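You operate a simulated robot arm through the tools that you are given. There is no shell and no other tool.

You are at the controls of a simulated robot arm. One attempt, no reset.

JOB
Put things in order on the top of the bench with the vice. At the end: the beige pad bar is on the narrow green board; the teal pad bar stands where the beige pad bar stood; the black loupe stands where the purple pad bar stood; the purple pad bar stands where the teal pad bar stood; whatever was shut is shut again. Leave all else as you found it, and nothing knocked over.

Only the result counts: the job must be done as asked and must still hold three seconds after the hand-in. Knocking over, shifting, dropping, spilling or breaking anything else fails it.

ROBOT AND FRAMES
A 5-joint arm with a two-finger parallel gripper, fixed in place. Base frame: the origin is at the foot of the arm, x ahead of it, y to its left, z up; the work surface is at about z = 0. Readings come in mm, rad, newtons and seconds.
With the tool pointing down near the work surface it reaches from about 260 to 600 mm from the base axis. Its first joint turns from -1.152 to 1.152 rad. The tool tilts only in the upright plane through the base axis and itself; it spins freely about its own axis. Payload 1.57 kg.
The TCP is the grasp point between the finger pads, 30 mm short of the fingertips. In the tool frame z runs along the fingers and y along their closing line. Largest opening 80 mm; finger width 17, thickness 12; the body of the gripper, 40 by 82 mm, starts 80 mm behind the TCP.
Orientation is that of the tool frame in the base frame, as a unit quaternion [x, y, z, w]. With the fingers straight down and closing along the base's y, the tool's x points along the base's -x, its y along +y and its z along -z.

CONTROLS
- The arm moves only by the tool apply_moves. Its argument "moves" is a list of rows, each an object (a shift or turn left out is 0, a gripper value left out holds the last) with "fingers": the gripper command, from -1 (fully open) to 1 (shut), values between in proportion; "dp": the shift along the base's x, y, z in mm, a list of three; "delta_rot": the turn, a rotation vector about the base's x, y, z in degrees, a list of three. In form: [{"fingers": fingers, "dp": [dx, dy, dz], "delta_rot": [wx, wy, wz]}, ...]. A call has 1 to 20 rows; each row shifts and turns the commanded pose from where the row before left it. A row lasts 0.2 s, in which the tool goes at most 50 mm and 0.15 rad; a call with a longer step from one row to the next is refused whole, and so is a gripper value outside its range. A pose out of reach is approached as far as the arm can. The call stops where the force on the tool passes 40 N (or 10 N more than at its start, if that is more) or the arm is blocked; 0.2 s more then pass. Each finger travels about 153 mm/s and halts on what it meets, pressing with about 26 N; the grip force reading is that of the motor and also rises with nothing between the fingers. The clock runs only during rows and for 0.2 s after the last one: add rows that do not move to give the fingers time. It gives the time, the measured TCP pose, the force on the tool (base axes), the opening and the grip force at its end, in the units of the frame above (readings bear some noise), with the torque about the TCP (base axes, N m) and any sound that the robot's microphone picked up, and new pictures: "views" is both (left out), scene, wrist or none.
- Cameras (640 x 400 px; columns grow to the right, rows downward): "scene" is fixed at [30, 392.7, 512.9]; the picture's right is [-0.80, -0.60, 0.00], its down [-0.40, 0.53, -0.75] and it looks along [0.45, -0.60, -0.66] (base axes); focal length 317 px, centre (320, 200). "wrist" rides on the gripper at [72, -7, -122] in the tool frame; the picture's right is [0.09, 1.00, 0.00], its down [-0.84, 0.08, -0.54] and it looks along [-0.54, 0.05, 0.84] (tool axes); focal length 238 px, centre (320, 200). There is no depth. A picture from a camera that has moved, and an enlarged one, comes with that camera's place and axes in the base frame and with its lens.
- inspect(camera, box): a new picture of the part [left, top, right, bottom] of that camera's present view, enlarged. The clock stands still meanwhile.
- finish_job(): hands the job in; it is judged then, once.

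Places have to be worked out from the pictures, the camera data and where the tool is seen. Open the gripper and draw the arm clear of the work before you hand the job in, unless the task says otherwise.

The tools are called after ">>>" as name(argument=value, ...) on one line, values as JSON. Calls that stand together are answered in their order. apply_moves: Moves the arm, as the interface text tells. Its arguments: {"type":"object","properties":{"moves":{"type":"array"},"views":{"type":"string","enum":["both","scene","wrist","none"]}},"required":["moves"]} The other tools are called the same way: inspect (camera, box) takes an enlarged picture of a part of a camera's view; finish_job () hands the job in.

At the start:

```text
time: 0.0
tool_pos: [372.3, 192.4, 248.5]
orientation: [0.0, 1.0, 0.0, -0.001]
ft_force: [-0.4, -0.5, 0.4]
torque: [0.01, -0.04, 0.0]
opening: 80.0
gripper_force: 0.2
```

scene: 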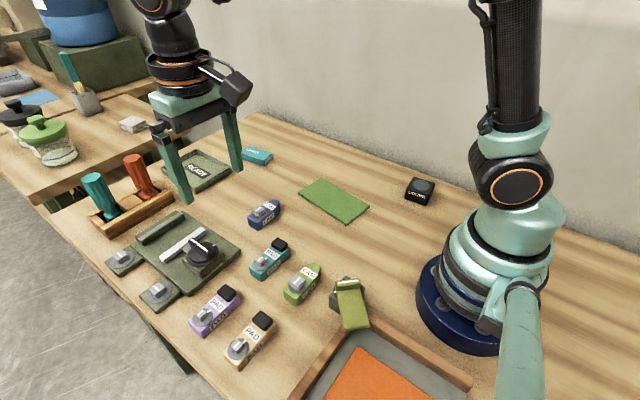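
wrist: 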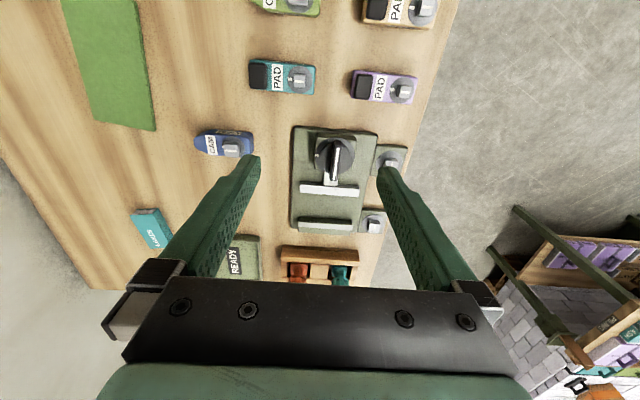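

I'll look closely at the scene first: the pad bars, the loupe, the green board and the vice.

>>> inspect(camera="scene", box=[180, 190, 380, 380])

>>> inspect(camera="scene", box=[280, 150, 480, 280])

>>> inspect(camera="scene", box=[80, 130, 280, 310])

>>> inspect(camera="wrist", box=[180, 0, 460, 240])

```text
2.11 times, centred on (280, 285) of scene
camera zoom: at [30.0, 392.7, 512.9], right [-0.8, -0.6, 0.0], down [-0.4, 0.53, -0.75], along [0.45, -0.6, -0.66], focal length 667 px, centre (404, 21)
```

zoom: 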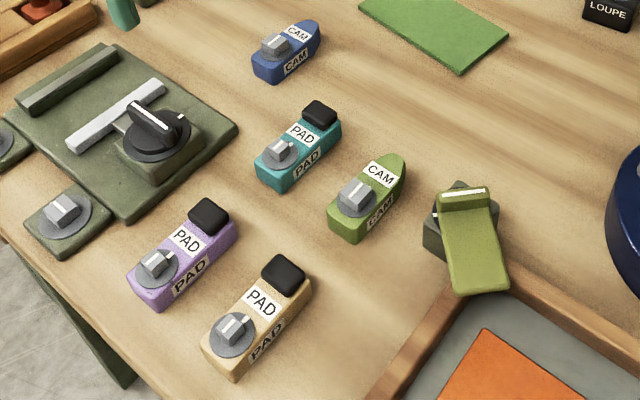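

```text
3.08 times, centred on (380, 215) of scene
camera zoom: at [30.0, 392.7, 512.9], right [-0.8, -0.6, 0.0], down [-0.4, 0.53, -0.75], along [0.45, -0.6, -0.66], focal length 975 px, centre (135, 154)
```

zoom: 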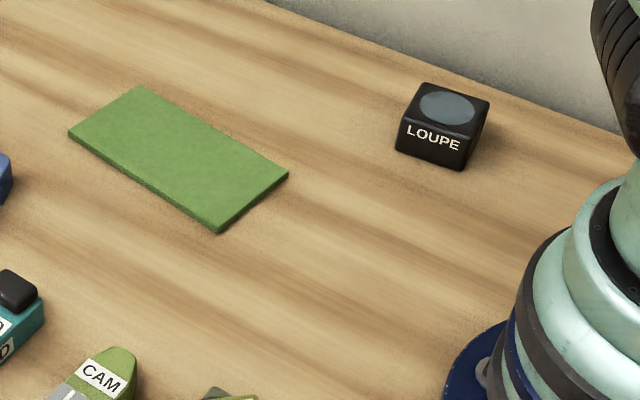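

```text
2.22 times, centred on (180, 220) of scene
camera zoom: at [30.0, 392.7, 512.9], right [-0.8, -0.6, 0.0], down [-0.4, 0.53, -0.75], along [0.45, -0.6, -0.66], focal length 704 px, centre (631, 156)
```

zoom: 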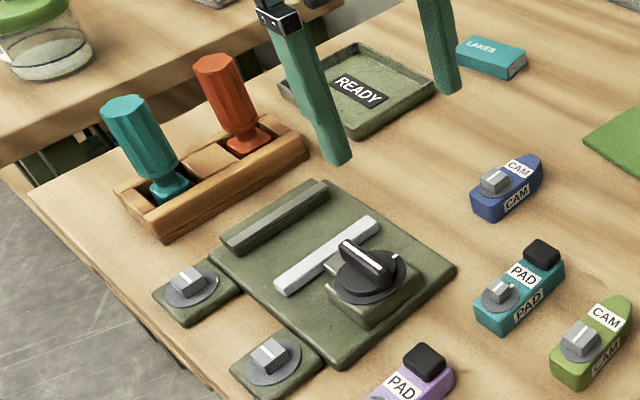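

```text
1.67 times, centred on (320, 120) of wrist
camera zoom: at [300.2, 186.1, 370.4], right [-0.09, 1.0, 0.0], down [0.84, 0.08, 0.54], along [0.54, 0.05, -0.84], focal length 397 px, centre (320, 333)
```

zoom: 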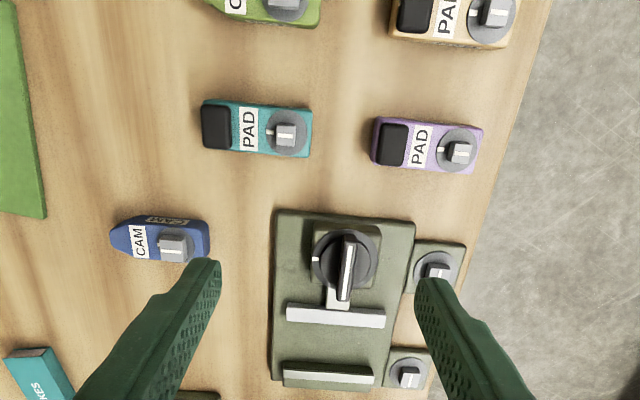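

The pad bars run with their long side along y (about 85 by 35 mm), so I'll have to grip them across x. Next I want a closer look at the olive object near the green cam bar, the loupe and the tray area.

>>> inspect(camera="scene", box=[300, 250, 420, 350])

>>> inspect(camera="scene", box=[180, 270, 300, 380])

>>> inspect(camera="scene", box=[380, 160, 460, 220])

>>> inspect(camera="scene", box=[280, 280, 560, 400])

>>> inspect(camera="scene", box=[0, 0, 240, 200])

```text
4.00 times, centred on (360, 300) of scene
camera zoom: at [30.0, 392.7, 512.9], right [-0.8, -0.6, 0.0], down [-0.4, 0.53, -0.75], along [0.45, -0.6, -0.66], focal length 1267 px, centre (160, -200)
```

zoom: 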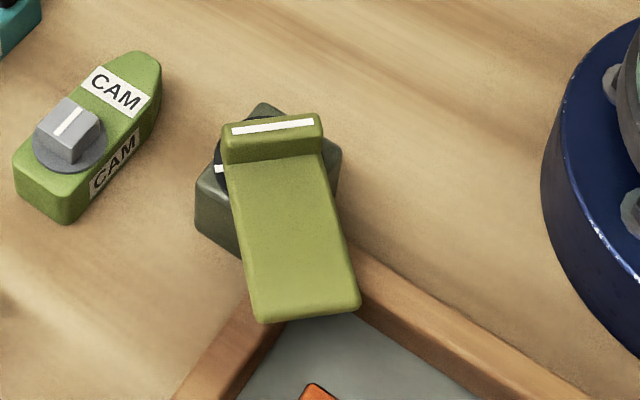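

```text
3.64 times, centred on (240, 325) of scene
camera zoom: at [30.0, 392.7, 512.9], right [-0.8, -0.6, 0.0], down [-0.4, 0.53, -0.75], along [0.45, -0.6, -0.66], focal length 1152 px, centre (611, -254)
```

zoom: 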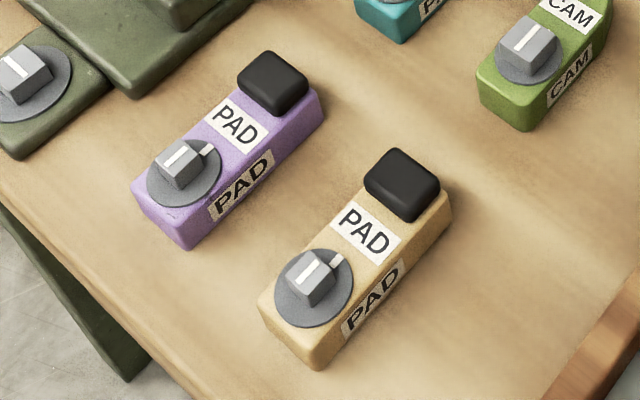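

```text
6.67 times, centred on (420, 190) of scene
camera zoom: at [30.0, 392.7, 512.9], right [-0.8, -0.6, 0.0], down [-0.4, 0.53, -0.75], along [0.45, -0.6, -0.66], focal length 2112 px, centre (-347, 267)
```

zoom: 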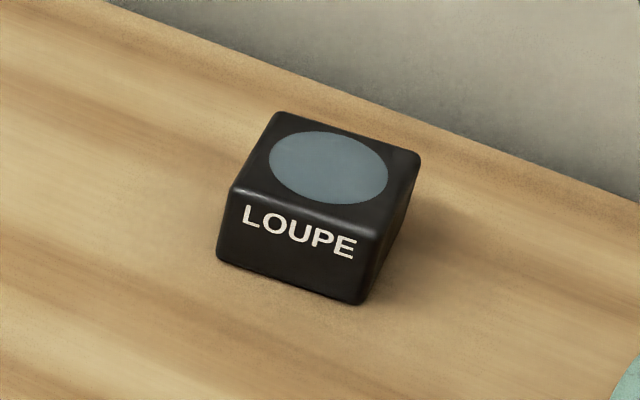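

```text
2.29 times, centred on (420, 340) of scene
camera zoom: at [30.0, 392.7, 512.9], right [-0.8, -0.6, 0.0], down [-0.4, 0.53, -0.75], along [0.45, -0.6, -0.66], focal length 724 px, centre (91, -120)
```

zoom: 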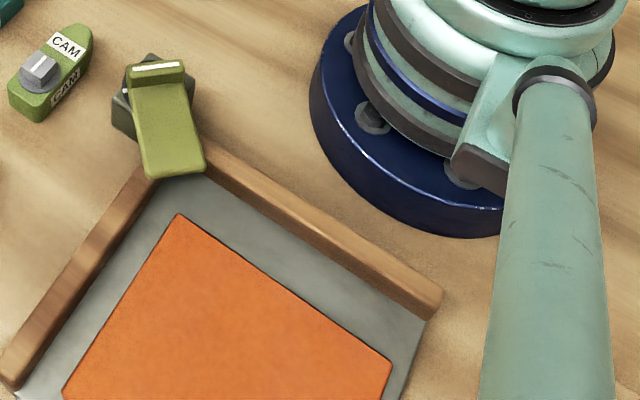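

```text
2.00 times, centred on (120, 100) of scene
camera zoom: at [30.0, 392.7, 512.9], right [-0.8, -0.6, 0.0], down [-0.4, 0.53, -0.75], along [0.45, -0.6, -0.66], focal length 634 px, centre (720, 400)
```

zoom: 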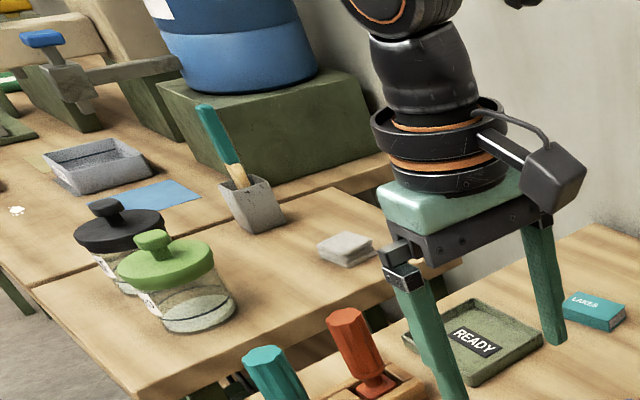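

Nothing on the bench looks latched over the bars, although each bar has a dial. I put the beige bar at about (257, 274), purple at (342, 274), teal at (340, 140), the loupe at (193, -232) and the board centre at (352, -90), tilted about -7.5°. I'll swing over to the beige bar at a safe height and turn the tool -90° to get a closer view.

>>> apply_moves(moves=[{"fingers": -1, "dp": [-10, 7, 0], "delta_rot": [0, 0, -8.2]}, {"dp": [-10, 7, 0], "delta_rot": [0, 0, -8.2]}, {"dp": [-10, 7, 0], "delta_rot": [0, 0, -8.2]}, {"dp": [-10, 7, 0], "delta_rot": [0, 0, -8.2]}, {"dp": [-10, 7, 0], "delta_rot": [0, 0, -8.2]}, {"dp": [-10, 7, 0], "delta_rot": [0, 0, -8.2]}, {"dp": [-10, 7, 0], "delta_rot": [0, 0, -8.2]}, {"dp": [-10, 7, 0], "delta_rot": [0, 0, -8.2]}, {"dp": [-10, 7, 0], "delta_rot": [0, 0, -8.2]}, {"dp": [-10, 7, 0], "delta_rot": [0, 0, -8.2]}, {"dp": [-10, 7, 0], "delta_rot": [0, 0, -8.0]}, {"dp": [-5, 5, 0]}, {}])

```text
time: 2.8
tool_pos: [257.9, 273.6, 248.2]
orientation: [0.707, 0.707, 0.0, 0.0]
ft_force: [0.4, 0.8, -0.3]
torque: [0.02, -0.03, 0.04]
opening: 80.3
gripper_force: 0.0
camera wrist: at [250.8, 346.6, 370.1], right [1.0, 0.09, 0.0], down [0.08, -0.84, 0.54], along [0.05, -0.54, -0.84], focal length 238 px, centre (320, 200)
```

scene: 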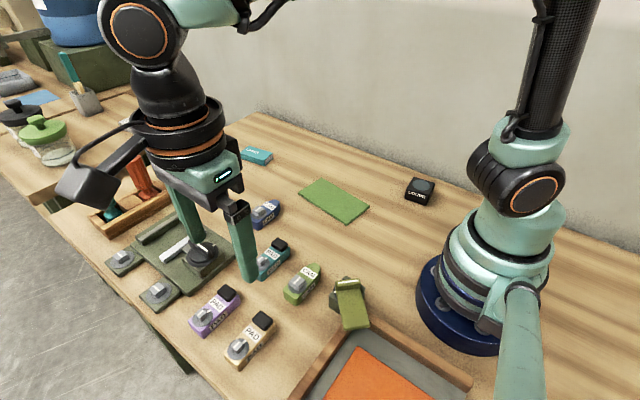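
wrist: 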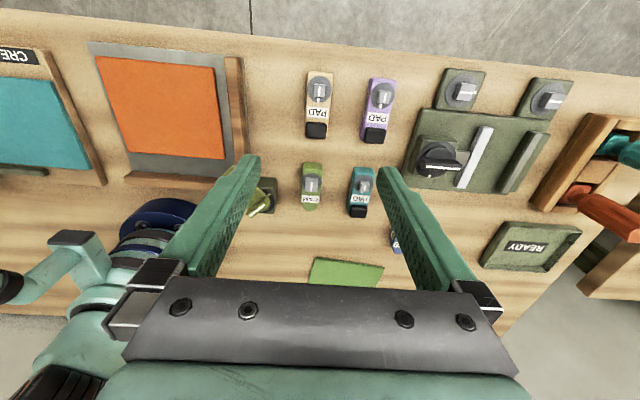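

The wrist view now covers the whole row. I'll enlarge it to measure the bars and check the dials.

>>> inspect(camera="wrist", box=[240, 50, 440, 220])

>>> inspect(camera="wrist", box=[0, 20, 280, 220])

>>> inspect(camera="wrist", box=[390, 50, 640, 280])

```text
2.35 times, centred on (340, 135) of wrist
camera zoom: at [250.8, 346.6, 370.1], right [1.0, 0.09, 0.0], down [0.08, -0.84, 0.54], along [0.05, -0.54, -0.84], focal length 561 px, centre (273, 353)
```

zoom: 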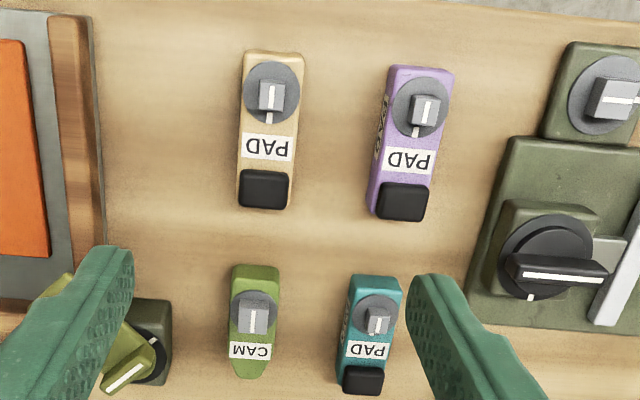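

```text
2.00 times, centred on (140, 120) of wrist
camera zoom: at [250.8, 346.6, 370.1], right [1.0, 0.09, 0.0], down [0.08, -0.84, 0.54], along [0.05, -0.54, -0.84], focal length 477 px, centre (680, 360)
```

zoom: 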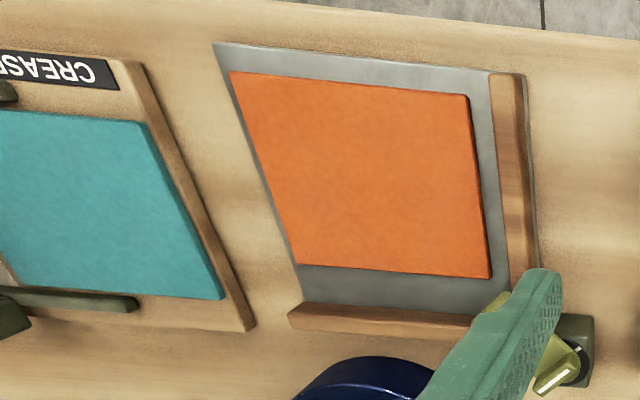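

```text
1.74 times, centred on (515, 165) of wrist
camera zoom: at [250.8, 346.6, 370.1], right [1.0, 0.09, 0.0], down [0.08, -0.84, 0.54], along [0.05, -0.54, -0.84], focal length 414 px, centre (-19, 261)
```

zoom: 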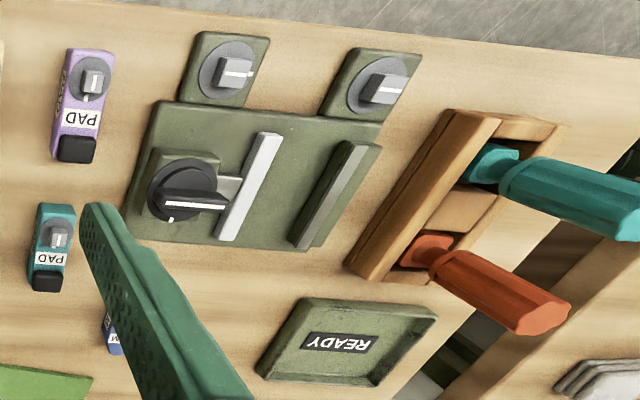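

The bars' label spots read as beige (256, 267), and the other bars sit at similar spacings. I'll lower over the beige bar to measure it more precisely.

>>> apply_moves(moves=[{"fingers": -1, "dp": [-1, -2, -30]}, {"dp": [-1, -2, -30]}, {"dp": [0, -2, -30]}, {"dp": [0, 0, -28]}, {}])

```text
time: 4.0
tool_pos: [255.9, 269.2, 132.7]
orientation: [0.707, 0.707, 0.001, -0.001]
ft_force: [-0.6, -0.2, -0.2]
torque: [-0.01, 0.02, 0.0]
opening: 79.9
gripper_force: 0.0
camera wrist: at [248.6, 341.6, 253.3], right [1.0, 0.09, 0.0], down [0.08, -0.84, 0.54], along [0.05, -0.54, -0.84], focal length 238 px, centre (320, 200)
```

scene: 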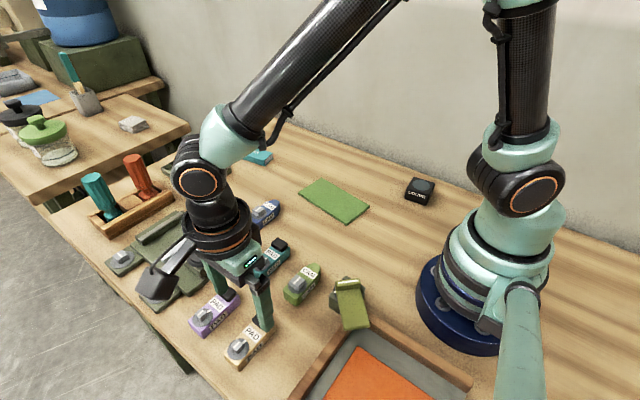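
wrist: 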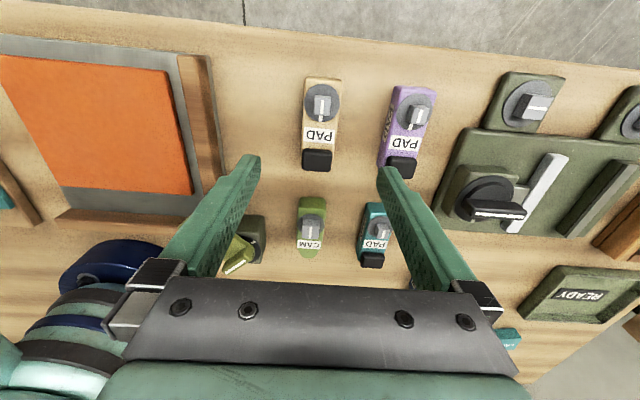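

The fingers straddle the beige bar with clearance to the purple one. I'll enlarge this view for an exact reading.

>>> inspect(camera="wrist", box=[270, 60, 450, 190])

>>> inspect(camera="scene", box=[180, 240, 320, 370])

```text
3.08 times, centred on (360, 125) of wrist
camera zoom: at [248.6, 341.6, 253.3], right [1.0, 0.09, 0.0], down [0.08, -0.84, 0.54], along [0.05, -0.54, -0.84], focal length 733 px, centre (197, 431)
```

zoom: 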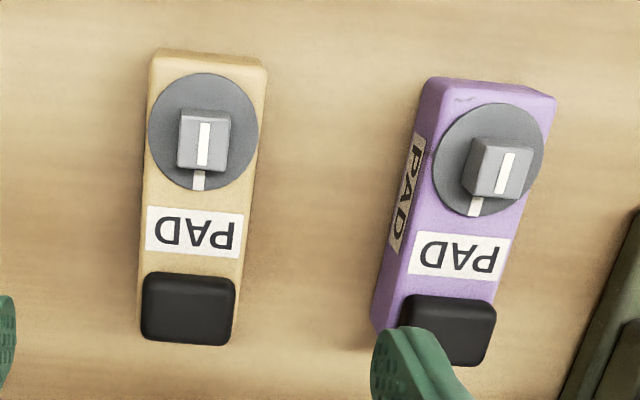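

```text
3.08 times, centred on (250, 305) of scene
camera zoom: at [30.0, 392.7, 512.9], right [-0.8, -0.6, 0.0], down [-0.4, 0.53, -0.75], along [0.45, -0.6, -0.66], focal length 975 px, centre (535, -123)
```

zoom: 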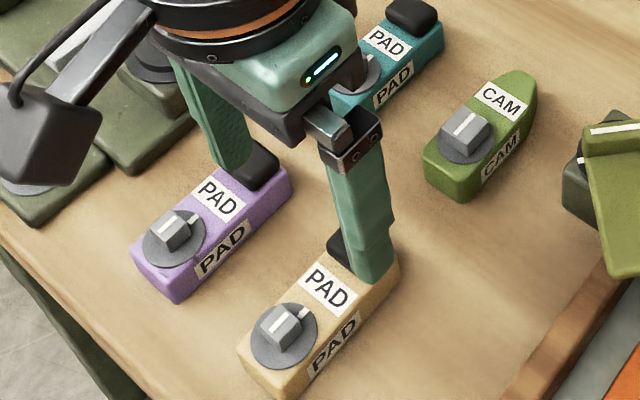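

From this view the beige bar's label is at (254.3, 268) and the purple one's is about 87 mm further along x at the same y. I'll go down around the beige bar at its label, between the dial and the pad, without closing yet.

>>> apply_moves(moves=[{"fingers": -1, "dp": [-1.5, -1.2, -30]}, {"dp": [0, 0, -30]}, {"dp": [0, 0, -20]}, {"dp": [0, 0, -10]}, {"dp": [0, 0, -6]}, {}])

```text
time: 5.4
tool_pos: [255.6, 266.9, 36.0]
orientation: [0.707, 0.707, 0.0, 0.0]
ft_force: [-0.4, -0.2, 0.8]
torque: [0.01, 0.03, 0.02]
opening: 80.0
gripper_force: 0.1
camera wrist: at [247.7, 339.2, 156.4], right [1.0, 0.09, 0.0], down [0.08, -0.84, 0.54], along [0.05, -0.54, -0.84], focal length 238 px, centre (320, 200)
```

scene: 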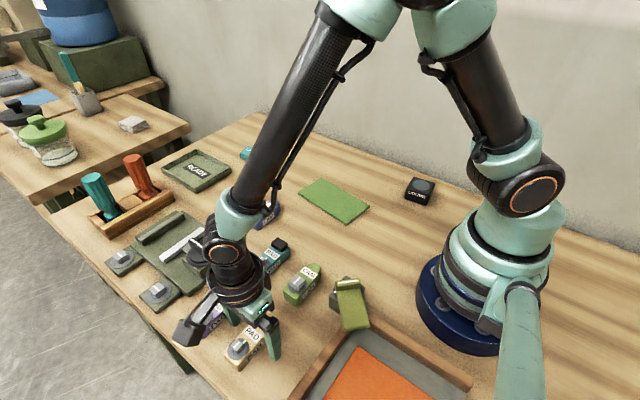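
wrist: 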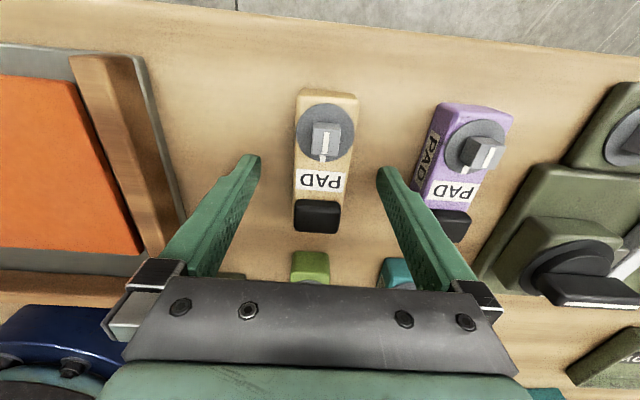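

The tool is around the bar at z of about 36 with no contact force. I'll check the finger placement in the scene before closing.

>>> inspect(camera="scene", box=[160, 260, 320, 380])

>>> inspect(camera="wrist", box=[220, 70, 420, 260])

```text
3.33 times, centred on (240, 320) of scene
camera zoom: at [30.0, 392.7, 512.9], right [-0.8, -0.6, 0.0], down [-0.4, 0.53, -0.75], along [0.45, -0.6, -0.66], focal length 1056 px, centre (587, -200)
```

zoom: 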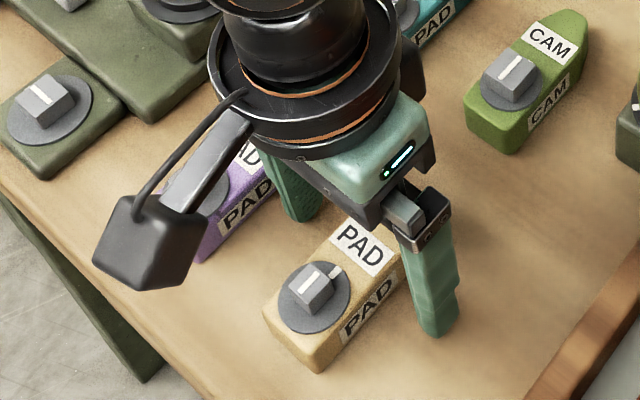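

```text
2.11 times, centred on (320, 165) of wrist
camera zoom: at [247.7, 339.2, 156.4], right [1.0, 0.09, 0.0], down [0.08, -0.84, 0.54], along [0.05, -0.54, -0.84], focal length 502 px, centre (320, 274)
```

zoom: 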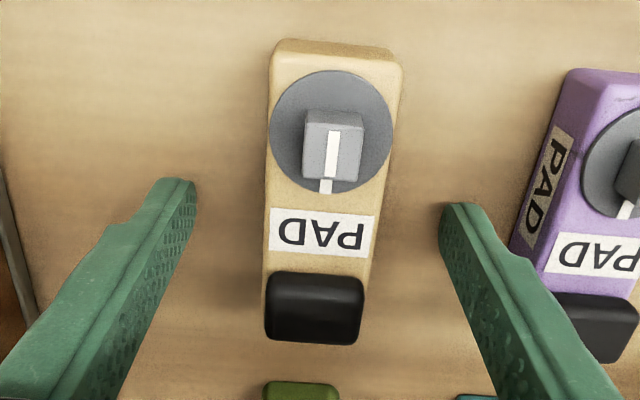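

The fingers are level with the label on both sides of the bar. Closing on it now.

>>> apply_moves(moves=[{"fingers": 1}, {"fingers": 1}, {"fingers": 1}], views="wrist")

```text
time: 6.2
tool_pos: [254.5, 266.3, 36.2]
orientation: [0.706, 0.708, 0.0, 0.0]
ft_force: [0.5, 1.0, 0.1]
torque: [0.04, -0.02, 0.0]
opening: 33.7
gripper_force: 26.4
camera wrist: at [247.6, 339.1, 156.5], right [1.0, 0.09, 0.0], down [0.08, -0.84, 0.54], along [0.05, -0.54, -0.84], focal length 238 px, centre (320, 200)
```

wrist: 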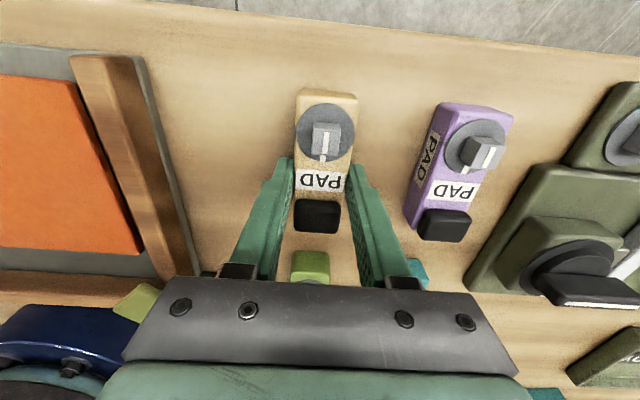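

It's gripped, with the bar 33.7 mm wide. I'll lift it just a few millimetres and watch the force, in case something holds it down.

>>> apply_moves(moves=[{"dp": [0, 0, 2]}, {"dp": [0, 0, 2]}, {}])

```text
time: 7.0
tool_pos: [255.1, 267.9, 38.9]
orientation: [0.707, 0.708, 0.0, 0.0]
ft_force: [-0.1, 0.0, -5.0]
torque: [-0.06, 0.03, 0.01]
opening: 33.5
gripper_force: 26.0
camera wrist: at [247.4, 339.6, 160.4], right [1.0, 0.09, 0.0], down [0.08, -0.84, 0.54], along [0.05, -0.54, -0.84], focal length 238 px, centre (320, 200)
```

scene: 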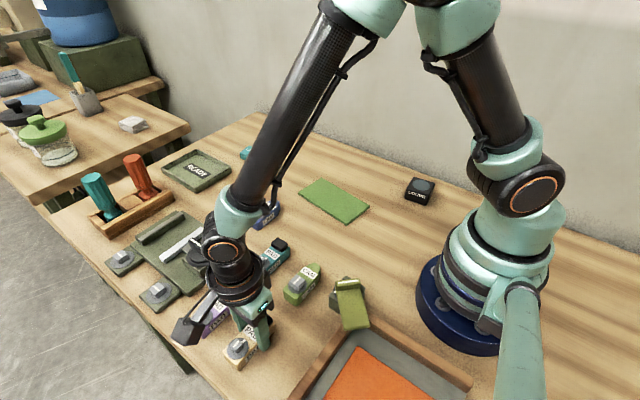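
wrist: 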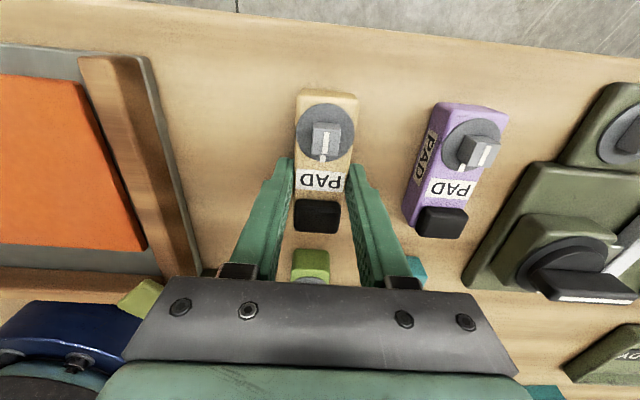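

The force is about -5 N and the bar rises with the gripper, which fits its weight of roughly 0.5 kg. I'll lift a bit further to make sure it's free.

>>> apply_moves(moves=[{"dp": [0, 0, 4]}, {"dp": [0, 0, 6]}, {"dp": [0, 0, 10]}, {}])

>>> inspect(camera="scene", box=[160, 250, 320, 380])

```text
time: 8.0
tool_pos: [255.5, 266.5, 59.3]
orientation: [0.707, 0.707, 0.0, 0.0]
ft_force: [-1.2, -0.1, -3.6]
torque: [-0.05, -0.01, -0.04]
opening: 33.5
gripper_force: 25.8
camera wrist: at [247.3, 339.7, 180.6], right [1.0, 0.09, 0.0], down [0.08, -0.84, 0.54], along [0.05, -0.54, -0.84], focal length 238 px, centre (320, 200)
```

scene: 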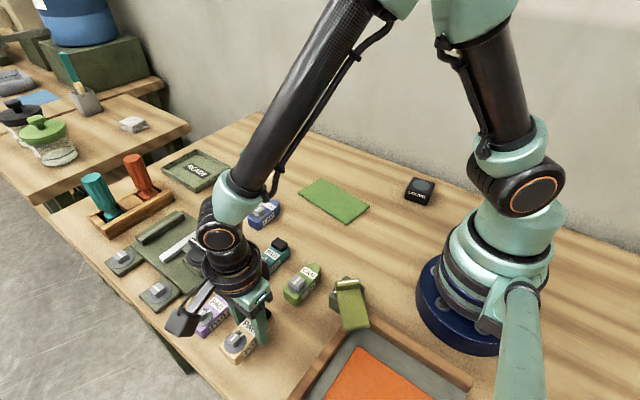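
wrist: 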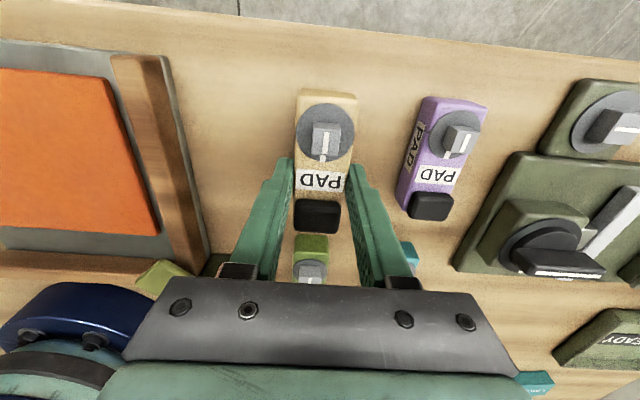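

```text
3.08 times, centred on (240, 315) of scene
camera zoom: at [30.0, 392.7, 512.9], right [-0.8, -0.6, 0.0], down [-0.4, 0.53, -0.75], along [0.45, -0.6, -0.66], focal length 975 px, centre (566, -154)
```

zoom: 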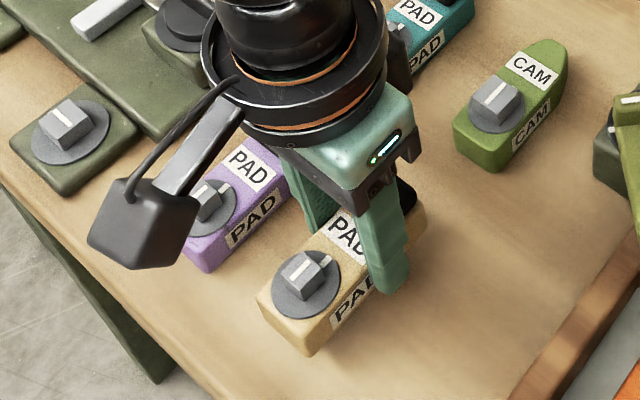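

The bar is free, at about 0.4 to 0.5 kg. I'll raise it, carry it over to the board and turn it +82.3° so it lies along the board's long side. Then I'll look before lowering.

>>> apply_moves(moves=[{"fingers": 1, "dp": [0, 0, 30]}, {"dp": [0, 0, 30]}, {"dp": [0, 0, 30]}, {"dp": [10.4, -35.8, 0], "delta_rot": [0, 0, 8.2]}, {"dp": [10.4, -35.8, 0], "delta_rot": [0, 0, 8.2]}, {"dp": [10.4, -35.8, 0], "delta_rot": [0, 0, 8.2]}, {"dp": [10.4, -35.8, 0], "delta_rot": [0, 0, 8.2]}, {"dp": [10.4, -35.8, 0], "delta_rot": [0, 0, 8.2]}, {"dp": [10.4, -35.8, 0], "delta_rot": [0, 0, 8.2]}, {"dp": [10.4, -35.8, 0], "delta_rot": [0, 0, 8.2]}, {"dp": [10.4, -35.8, 0], "delta_rot": [0, 0, 8.2]}, {"dp": [10.4, -35.8, 0], "delta_rot": [0, 0, 8.2]}, {"dp": [10.4, -35.8, 0], "delta_rot": [0, 0, 8.2]}, {}, {}])

```text
time: 11.2
tool_pos: [357.5, -91.6, 150.3]
orientation: [0.07, 0.998, 0.0, 0.0]
ft_force: [-0.2, -0.2, -4.5]
torque: [-0.04, -0.07, 0.0]
opening: 33.6
gripper_force: 26.0
camera wrist: at [284.4, -87.1, 271.3], right [0.05, 1.0, 0.0], down [0.84, -0.04, 0.54], along [0.54, -0.03, -0.84], focal length 238 px, centre (320, 200)
```

scene: 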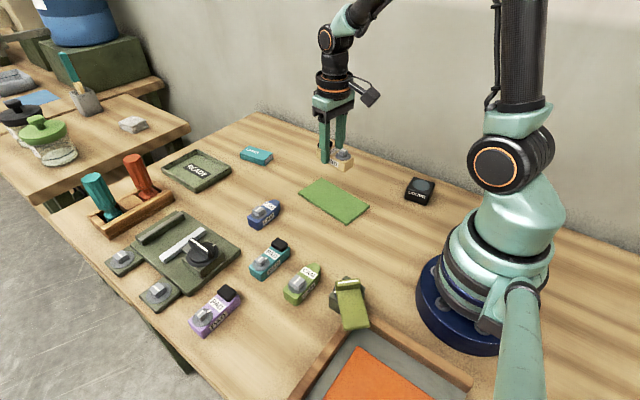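
wrist: 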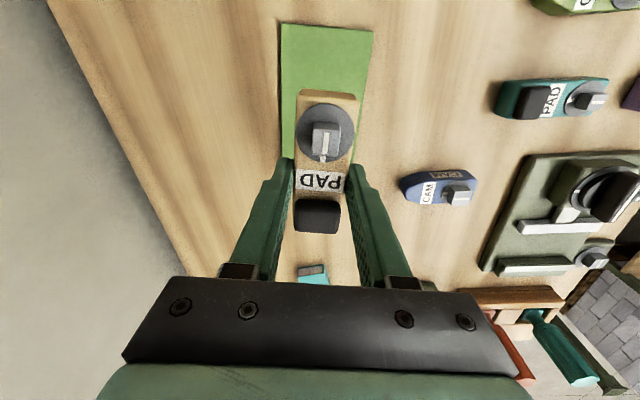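

The bar is lined up with the board, whose corners I now read at about (267, -122), (277, -37), (426, -143) and (437, -59), with its centre at (352, -90). I'll lower to about 20 mm above it and check.

>>> apply_moves(moves=[{"fingers": 1, "dp": [0, 0, -30]}, {"dp": [0, 0, -30]}, {"dp": [0, 0, -20]}, {"dp": [0, 0, -10]}, {}, {}])

>>> inspect(camera="scene", box=[280, 130, 400, 240])

```text
time: 12.6
tool_pos: [357.3, -89.7, 59.4]
orientation: [0.07, 0.998, -0.001, 0.0]
ft_force: [0.4, -0.1, -3.2]
torque: [-0.03, -0.02, 0.01]
opening: 33.8
gripper_force: 25.7
camera wrist: at [285.3, -85.6, 180.1], right [0.05, 1.0, 0.0], down [0.84, -0.04, 0.54], along [0.54, -0.03, -0.84], focal length 238 px, centre (320, 200)
```

scene: 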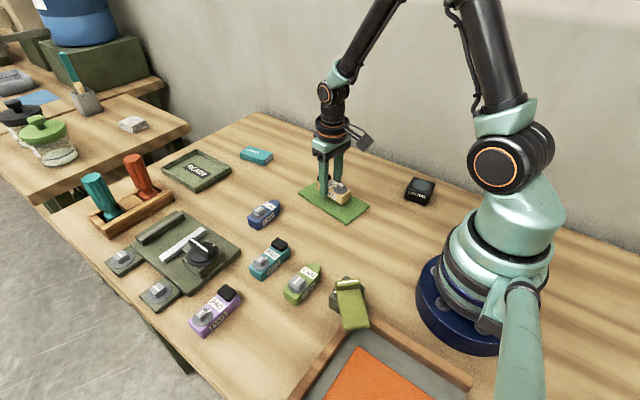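
wrist: 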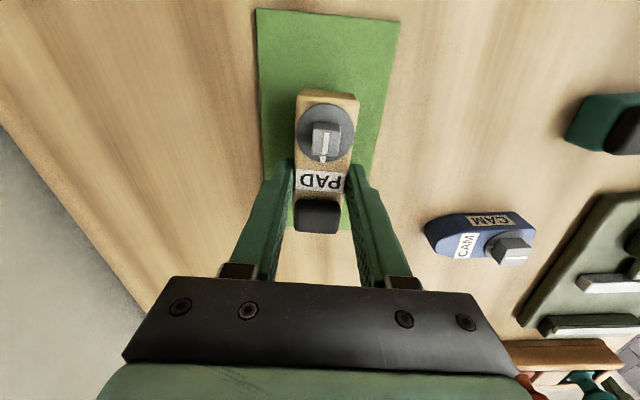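

```text
3.64 times, centred on (340, 185) of scene
camera zoom: at [30.1, 392.7, 512.9], right [-0.8, -0.6, 0.0], down [-0.4, 0.53, -0.75], along [0.45, -0.6, -0.66], focal length 1152 px, centre (247, 254)
```

zoom: 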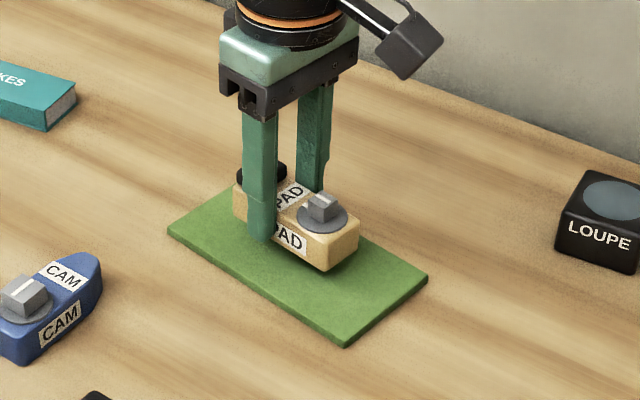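

It's well over the board. I'll lower in small steps until the force shows contact.

>>> apply_moves(moves=[{"fingers": 1, "dp": [0, 0, -6]}, {"dp": [0, 0, -5]}, {"dp": [0, 0, -3]}, {"dp": [0, 0, -2]}, {}], views="none")

>>> inspect(camera="scene", box=[300, 150, 380, 220])

```text
time: 13.8
tool_pos: [358.9, -91.2, 42.8]
orientation: [0.07, 0.998, -0.001, -0.001]
ft_force: [-3.4, -0.3, 8.7]
torque: [0.04, 0.26, 0.02]
opening: 33.7
gripper_force: 25.4
```

```text
5.71 times, centred on (340, 185) of scene
camera zoom: at [30.0, 392.7, 512.9], right [-0.8, -0.6, 0.0], down [-0.4, 0.53, -0.75], along [0.45, -0.6, -0.66], focal length 1810 px, centre (206, 286)
```

zoom: 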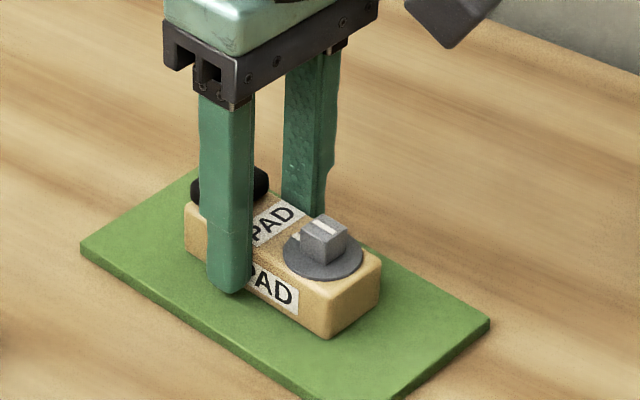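

The bar is down on the board (contact force about 13 N, board around 8 mm thick). I'll open slowly and check that it settles flat.

>>> apply_moves(moves=[{"fingers": 1, "dp": [0, 0, 0.5]}, {"fingers": 0.1}, {"fingers": 0}, {"fingers": -0.3}, {}])

>>> inspect(camera="scene", box=[300, 150, 380, 220])

```text
time: 15.0
tool_pos: [357.6, -91.2, 44.3]
orientation: [0.07, 0.998, 0.001, 0.001]
ft_force: [-0.7, -0.2, -0.4]
torque: [-0.02, 0.01, -0.01]
opening: 51.9
gripper_force: 0.0
camera wrist: at [285.4, -86.8, 164.4], right [0.05, 1.0, 0.0], down [0.84, -0.04, 0.54], along [0.54, -0.03, -0.84], focal length 238 px, centre (320, 200)
```

scene: 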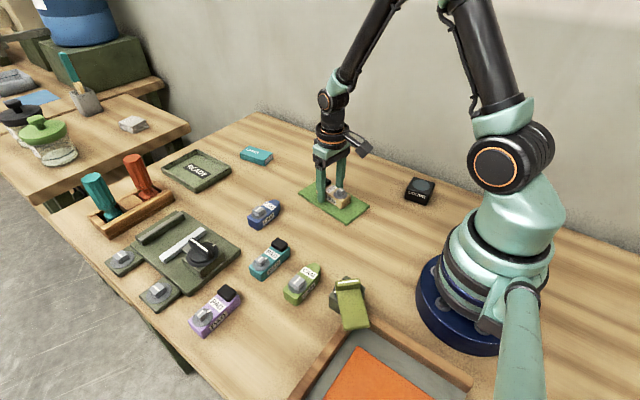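
wrist: 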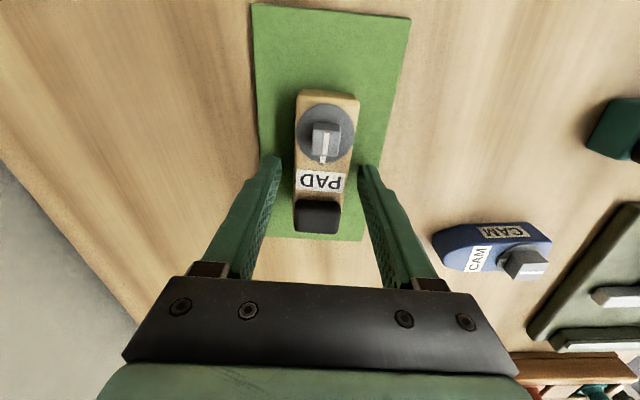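

```text
5.71 times, centred on (340, 185) of scene
camera zoom: at [30.0, 392.7, 512.9], right [-0.8, -0.6, 0.0], down [-0.4, 0.53, -0.75], along [0.45, -0.6, -0.66], focal length 1810 px, centre (206, 286)
```

zoom: 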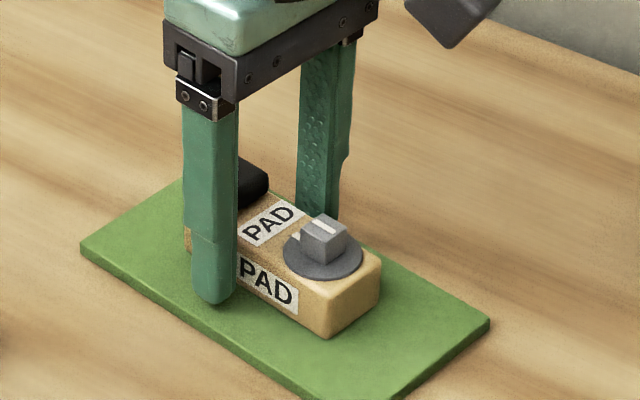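

The beige bar sits flat within the board. I'll rise clear, then head over to the teal bar while turning back to -90°.

>>> apply_moves(moves=[{"fingers": -0.3, "dp": [0, 0, 15]}, {"dp": [0, 0, 30]}, {"dp": [0, 0, 30]}, {"dp": [0, 0, 30.5]}, {"fingers": -1, "dp": [-1.8, 22.2, 0], "delta_rot": [0, 0, -8.2]}, {"dp": [-1.8, 22.2, 0], "delta_rot": [0, 0, -8.2]}, {"dp": [-1.8, 22.2, 0], "delta_rot": [0, 0, -8.2]}, {"dp": [-1.8, 22.2, 0], "delta_rot": [0, 0, -8.2]}, {"dp": [-1.8, 22.2, 0], "delta_rot": [0, 0, -8.2]}, {"dp": [-1.8, 22.2, 0], "delta_rot": [0, 0, -8.2]}, {"dp": [-1.8, 22.2, 0], "delta_rot": [0, 0, -8.2]}, {"dp": [-1.8, 22.2, 0], "delta_rot": [0, 0, -8.2]}, {"dp": [-1.8, 22.2, 0], "delta_rot": [0, 0, -8.2]}, {"dp": [-2.3, 21.9, 0], "delta_rot": [0, 0, -8.2]}, {"dp": [0, 0, -18]}, {}])

>>> inspect(camera="wrist", box=[270, 60, 450, 190])

>>> inspect(camera="scene", box=[280, 140, 400, 240])

```text
time: 18.4
tool_pos: [340.3, 130.5, 131.8]
orientation: [0.708, 0.707, 0.0, 0.0]
ft_force: [-0.5, 0.1, -0.7]
torque: [0.01, -0.01, 0.0]
opening: 80.2
gripper_force: 0.1
camera wrist: at [332.8, 203.0, 253.7], right [1.0, 0.09, 0.0], down [0.08, -0.84, 0.54], along [0.05, -0.54, -0.84], focal length 238 px, centre (320, 200)
```

scene: 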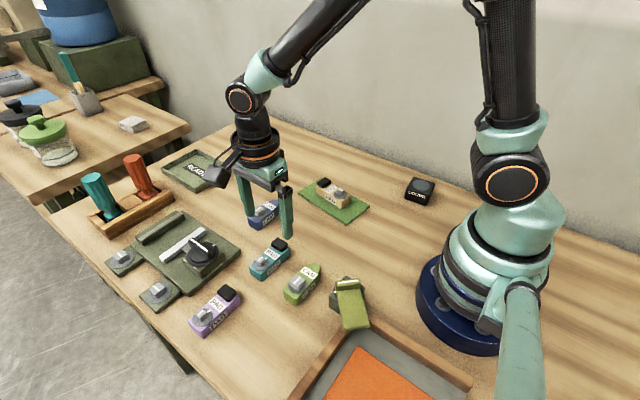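
wrist: 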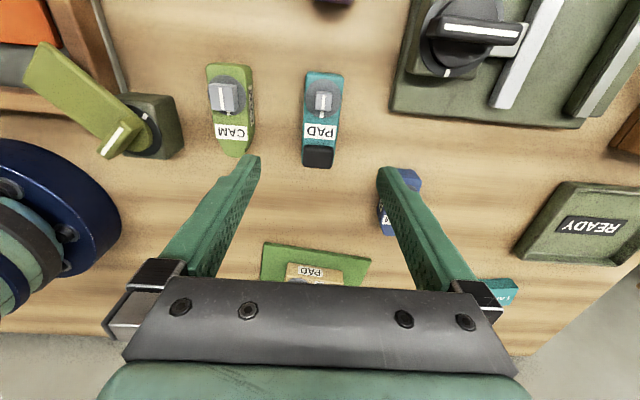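

```text
3.08 times, centred on (360, 125) of wrist
camera zoom: at [332.8, 203.0, 253.7], right [1.0, 0.09, 0.0], down [0.08, -0.84, 0.54], along [0.05, -0.54, -0.84], focal length 733 px, centre (197, 431)
```

zoom: 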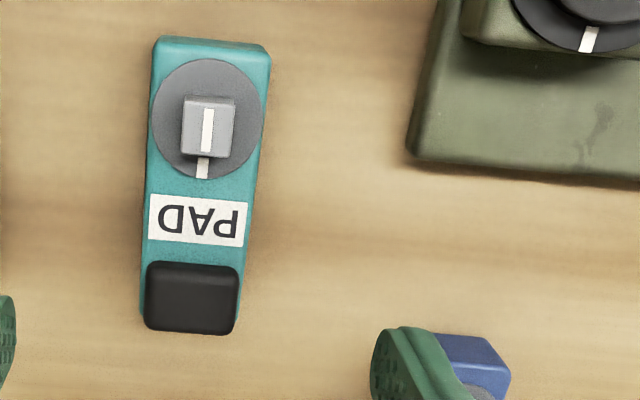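

```text
4.00 times, centred on (340, 190) of scene
camera zoom: at [30.0, 392.7, 512.9], right [-0.8, -0.6, 0.0], down [-0.4, 0.53, -0.75], along [0.45, -0.6, -0.66], focal length 1267 px, centre (240, 240)
```

zoom: 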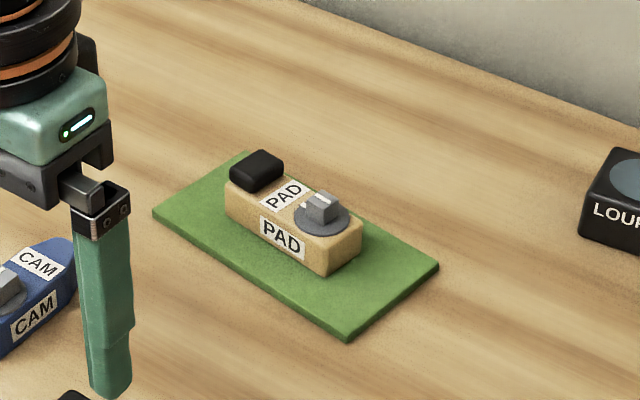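

The teal bar sits about 2 mm off in y from my tool centre. I'll correct to it and descend to the same grip height I used for the beige bar, then compare the two views before closing.

>>> apply_moves(moves=[{"fingers": -1, "dp": [-1.1, 2.2, -30]}, {"dp": [0, 0, -30]}, {"dp": [0, 0, -20]}, {"dp": [0, 0, -10]}, {"dp": [0, 0, -6]}, {}])

>>> inspect(camera="wrist", box=[220, 70, 420, 260])

>>> inspect(camera="scene", box=[190, 190, 340, 310])

```text
time: 19.8
tool_pos: [338.1, 132.1, 36.2]
orientation: [0.707, 0.707, 0.0, 0.0]
ft_force: [-0.7, -0.2, -0.2]
torque: [0.01, 0.0, 0.03]
opening: 79.8
gripper_force: 0.0
camera wrist: at [331.2, 205.0, 157.3], right [1.0, 0.09, 0.0], down [0.08, -0.84, 0.54], along [0.05, -0.54, -0.84], focal length 238 px, centre (320, 200)
```

scene: 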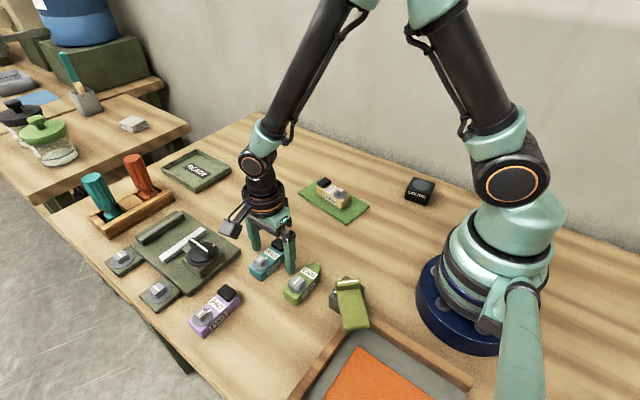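
wrist: 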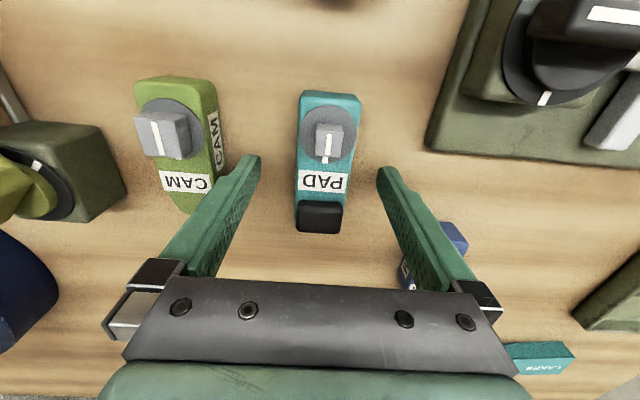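

```text
2.11 times, centred on (320, 165) of wrist
camera zoom: at [331.2, 205.0, 157.3], right [1.0, 0.09, 0.0], down [0.08, -0.84, 0.54], along [0.05, -0.54, -0.84], focal length 502 px, centre (320, 274)
```

zoom: 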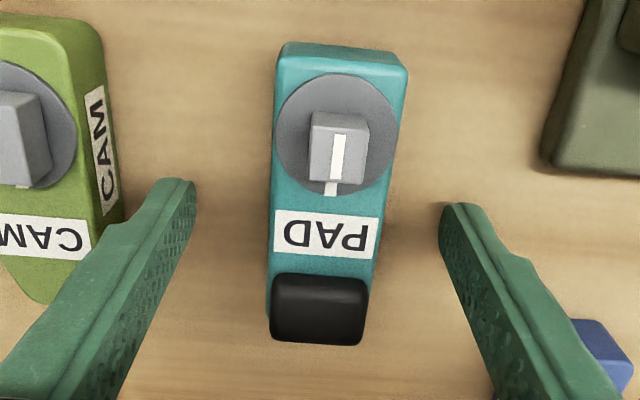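

```text
3.33 times, centred on (265, 250) of scene
camera zoom: at [30.0, 392.7, 512.9], right [-0.8, -0.6, 0.0], down [-0.4, 0.53, -0.75], along [0.45, -0.6, -0.66], focal length 1056 px, centre (503, 33)
```

zoom: 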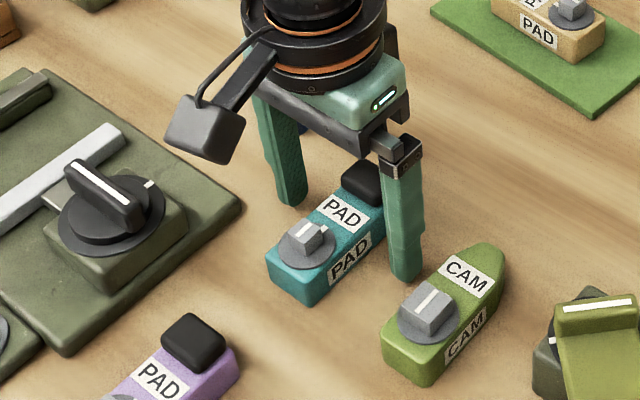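

Compared with the beige bar's pre-grip view, the teal bar is about 1.5 mm further in x and 0.7 mm lower in y. I'll correct that so the grip matches, then close.

>>> apply_moves(moves=[{"fingers": -1, "dp": [1.5, -0.7, 0]}, {}, {"fingers": 1}, {}, {}])

>>> inspect(camera="wrist", box=[220, 70, 420, 260])

```text
time: 21.0
tool_pos: [340.1, 130.6, 35.9]
orientation: [0.707, 0.707, 0.0, 0.0]
ft_force: [-0.1, -0.1, 0.3]
torque: [-0.03, 0.01, 0.01]
opening: 33.7
gripper_force: 25.9
camera wrist: at [332.9, 204.1, 156.7], right [1.0, 0.09, 0.0], down [0.08, -0.84, 0.54], along [0.05, -0.54, -0.84], focal length 238 px, centre (320, 200)
```

scene: 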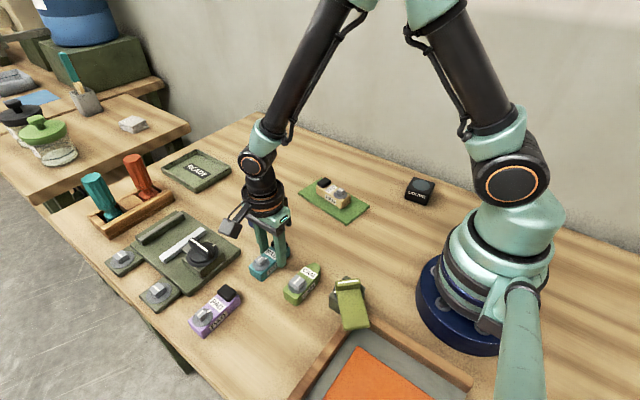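
wrist: 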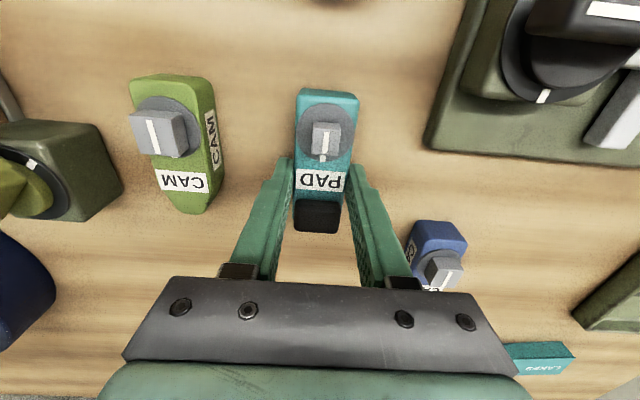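

```text
2.11 times, centred on (320, 165) of wrist
camera zoom: at [332.9, 204.1, 156.7], right [1.0, 0.09, 0.0], down [0.08, -0.84, 0.54], along [0.05, -0.54, -0.84], focal length 502 px, centre (320, 274)
```

zoom: 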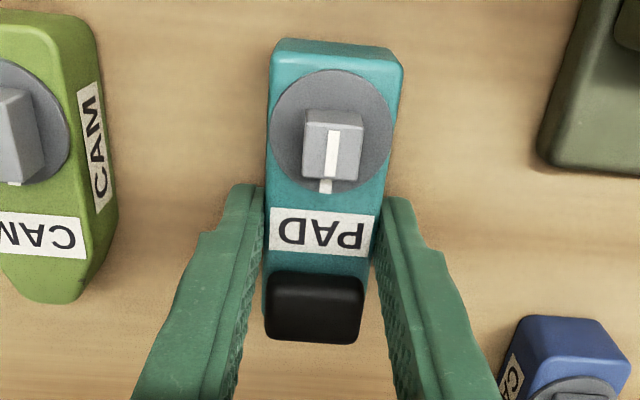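

The grip view now matches the beige one exactly. I'll lift gently and carry the teal bar to the beige bar's old spot, without turning.

>>> apply_moves(moves=[{"fingers": 1, "dp": [0, 0, 4]}, {"dp": [0, 0, 16]}, {"dp": [0, 0, 30]}, {"dp": [0, 0, 30]}, {"dp": [-17.2, 27, 0]}, {"dp": [-17.2, 27, 0]}, {"dp": [-17.2, 27, 0]}, {"dp": [-17.2, 27, 0]}, {"dp": [-17.1, 26.8, 0]}, {"dp": [0, 0, -25]}, {"dp": [0, 0, -25]}, {"dp": [0, 0, -15]}, {}, {}])

>>> inspect(camera="scene", box=[160, 250, 320, 380])

```text
time: 24.0
tool_pos: [255.8, 266.7, 49.8]
orientation: [0.707, 0.707, 0.001, 0.001]
ft_force: [-0.6, 0.2, -2.5]
torque: [-0.01, -0.02, -0.04]
opening: 33.9
gripper_force: 25.8
camera wrist: at [247.4, 339.3, 170.7], right [1.0, 0.09, 0.0], down [0.08, -0.84, 0.54], along [0.05, -0.54, -0.84], focal length 238 px, centre (320, 200)
```

scene: 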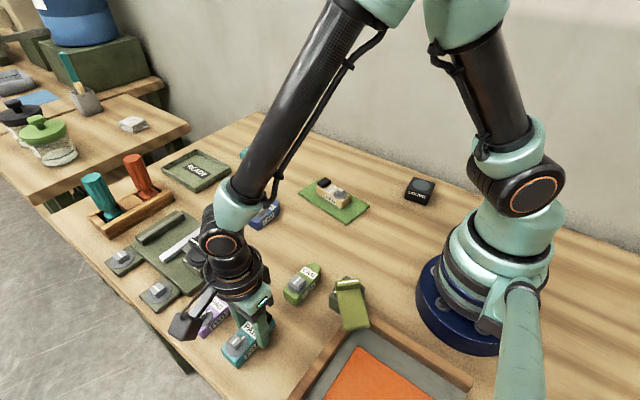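
wrist: 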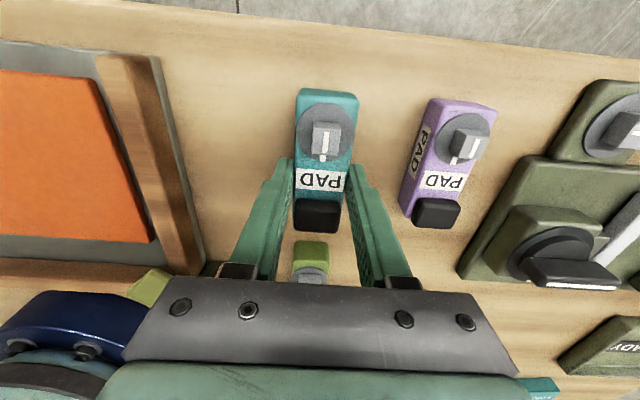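

```text
3.08 times, centred on (240, 315) of scene
camera zoom: at [30.0, 392.7, 512.9], right [-0.8, -0.6, 0.0], down [-0.4, 0.53, -0.75], along [0.45, -0.6, -0.66], focal length 975 px, centre (566, -154)
```

zoom: 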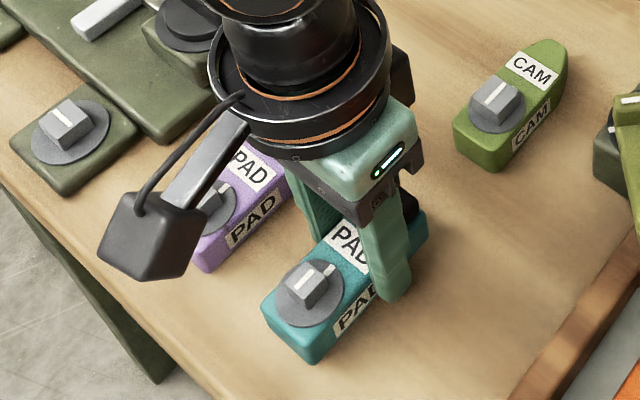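

It's directly above the old beige spot, about 15 mm up. Lowering in small steps to contact.

>>> apply_moves(moves=[{"fingers": 1, "dp": [0, 0, -6]}, {"dp": [0, 0, -5]}, {"dp": [0, 0, -3]}, {}], views="none")

```text
time: 25.0
tool_pos: [253.9, 267.2, 35.2]
orientation: [0.707, 0.707, 0.0, 0.0]
ft_force: [-2.4, -3.4, 8.9]
torque: [0.01, 0.07, 0.09]
opening: 33.5
gripper_force: 25.9
```

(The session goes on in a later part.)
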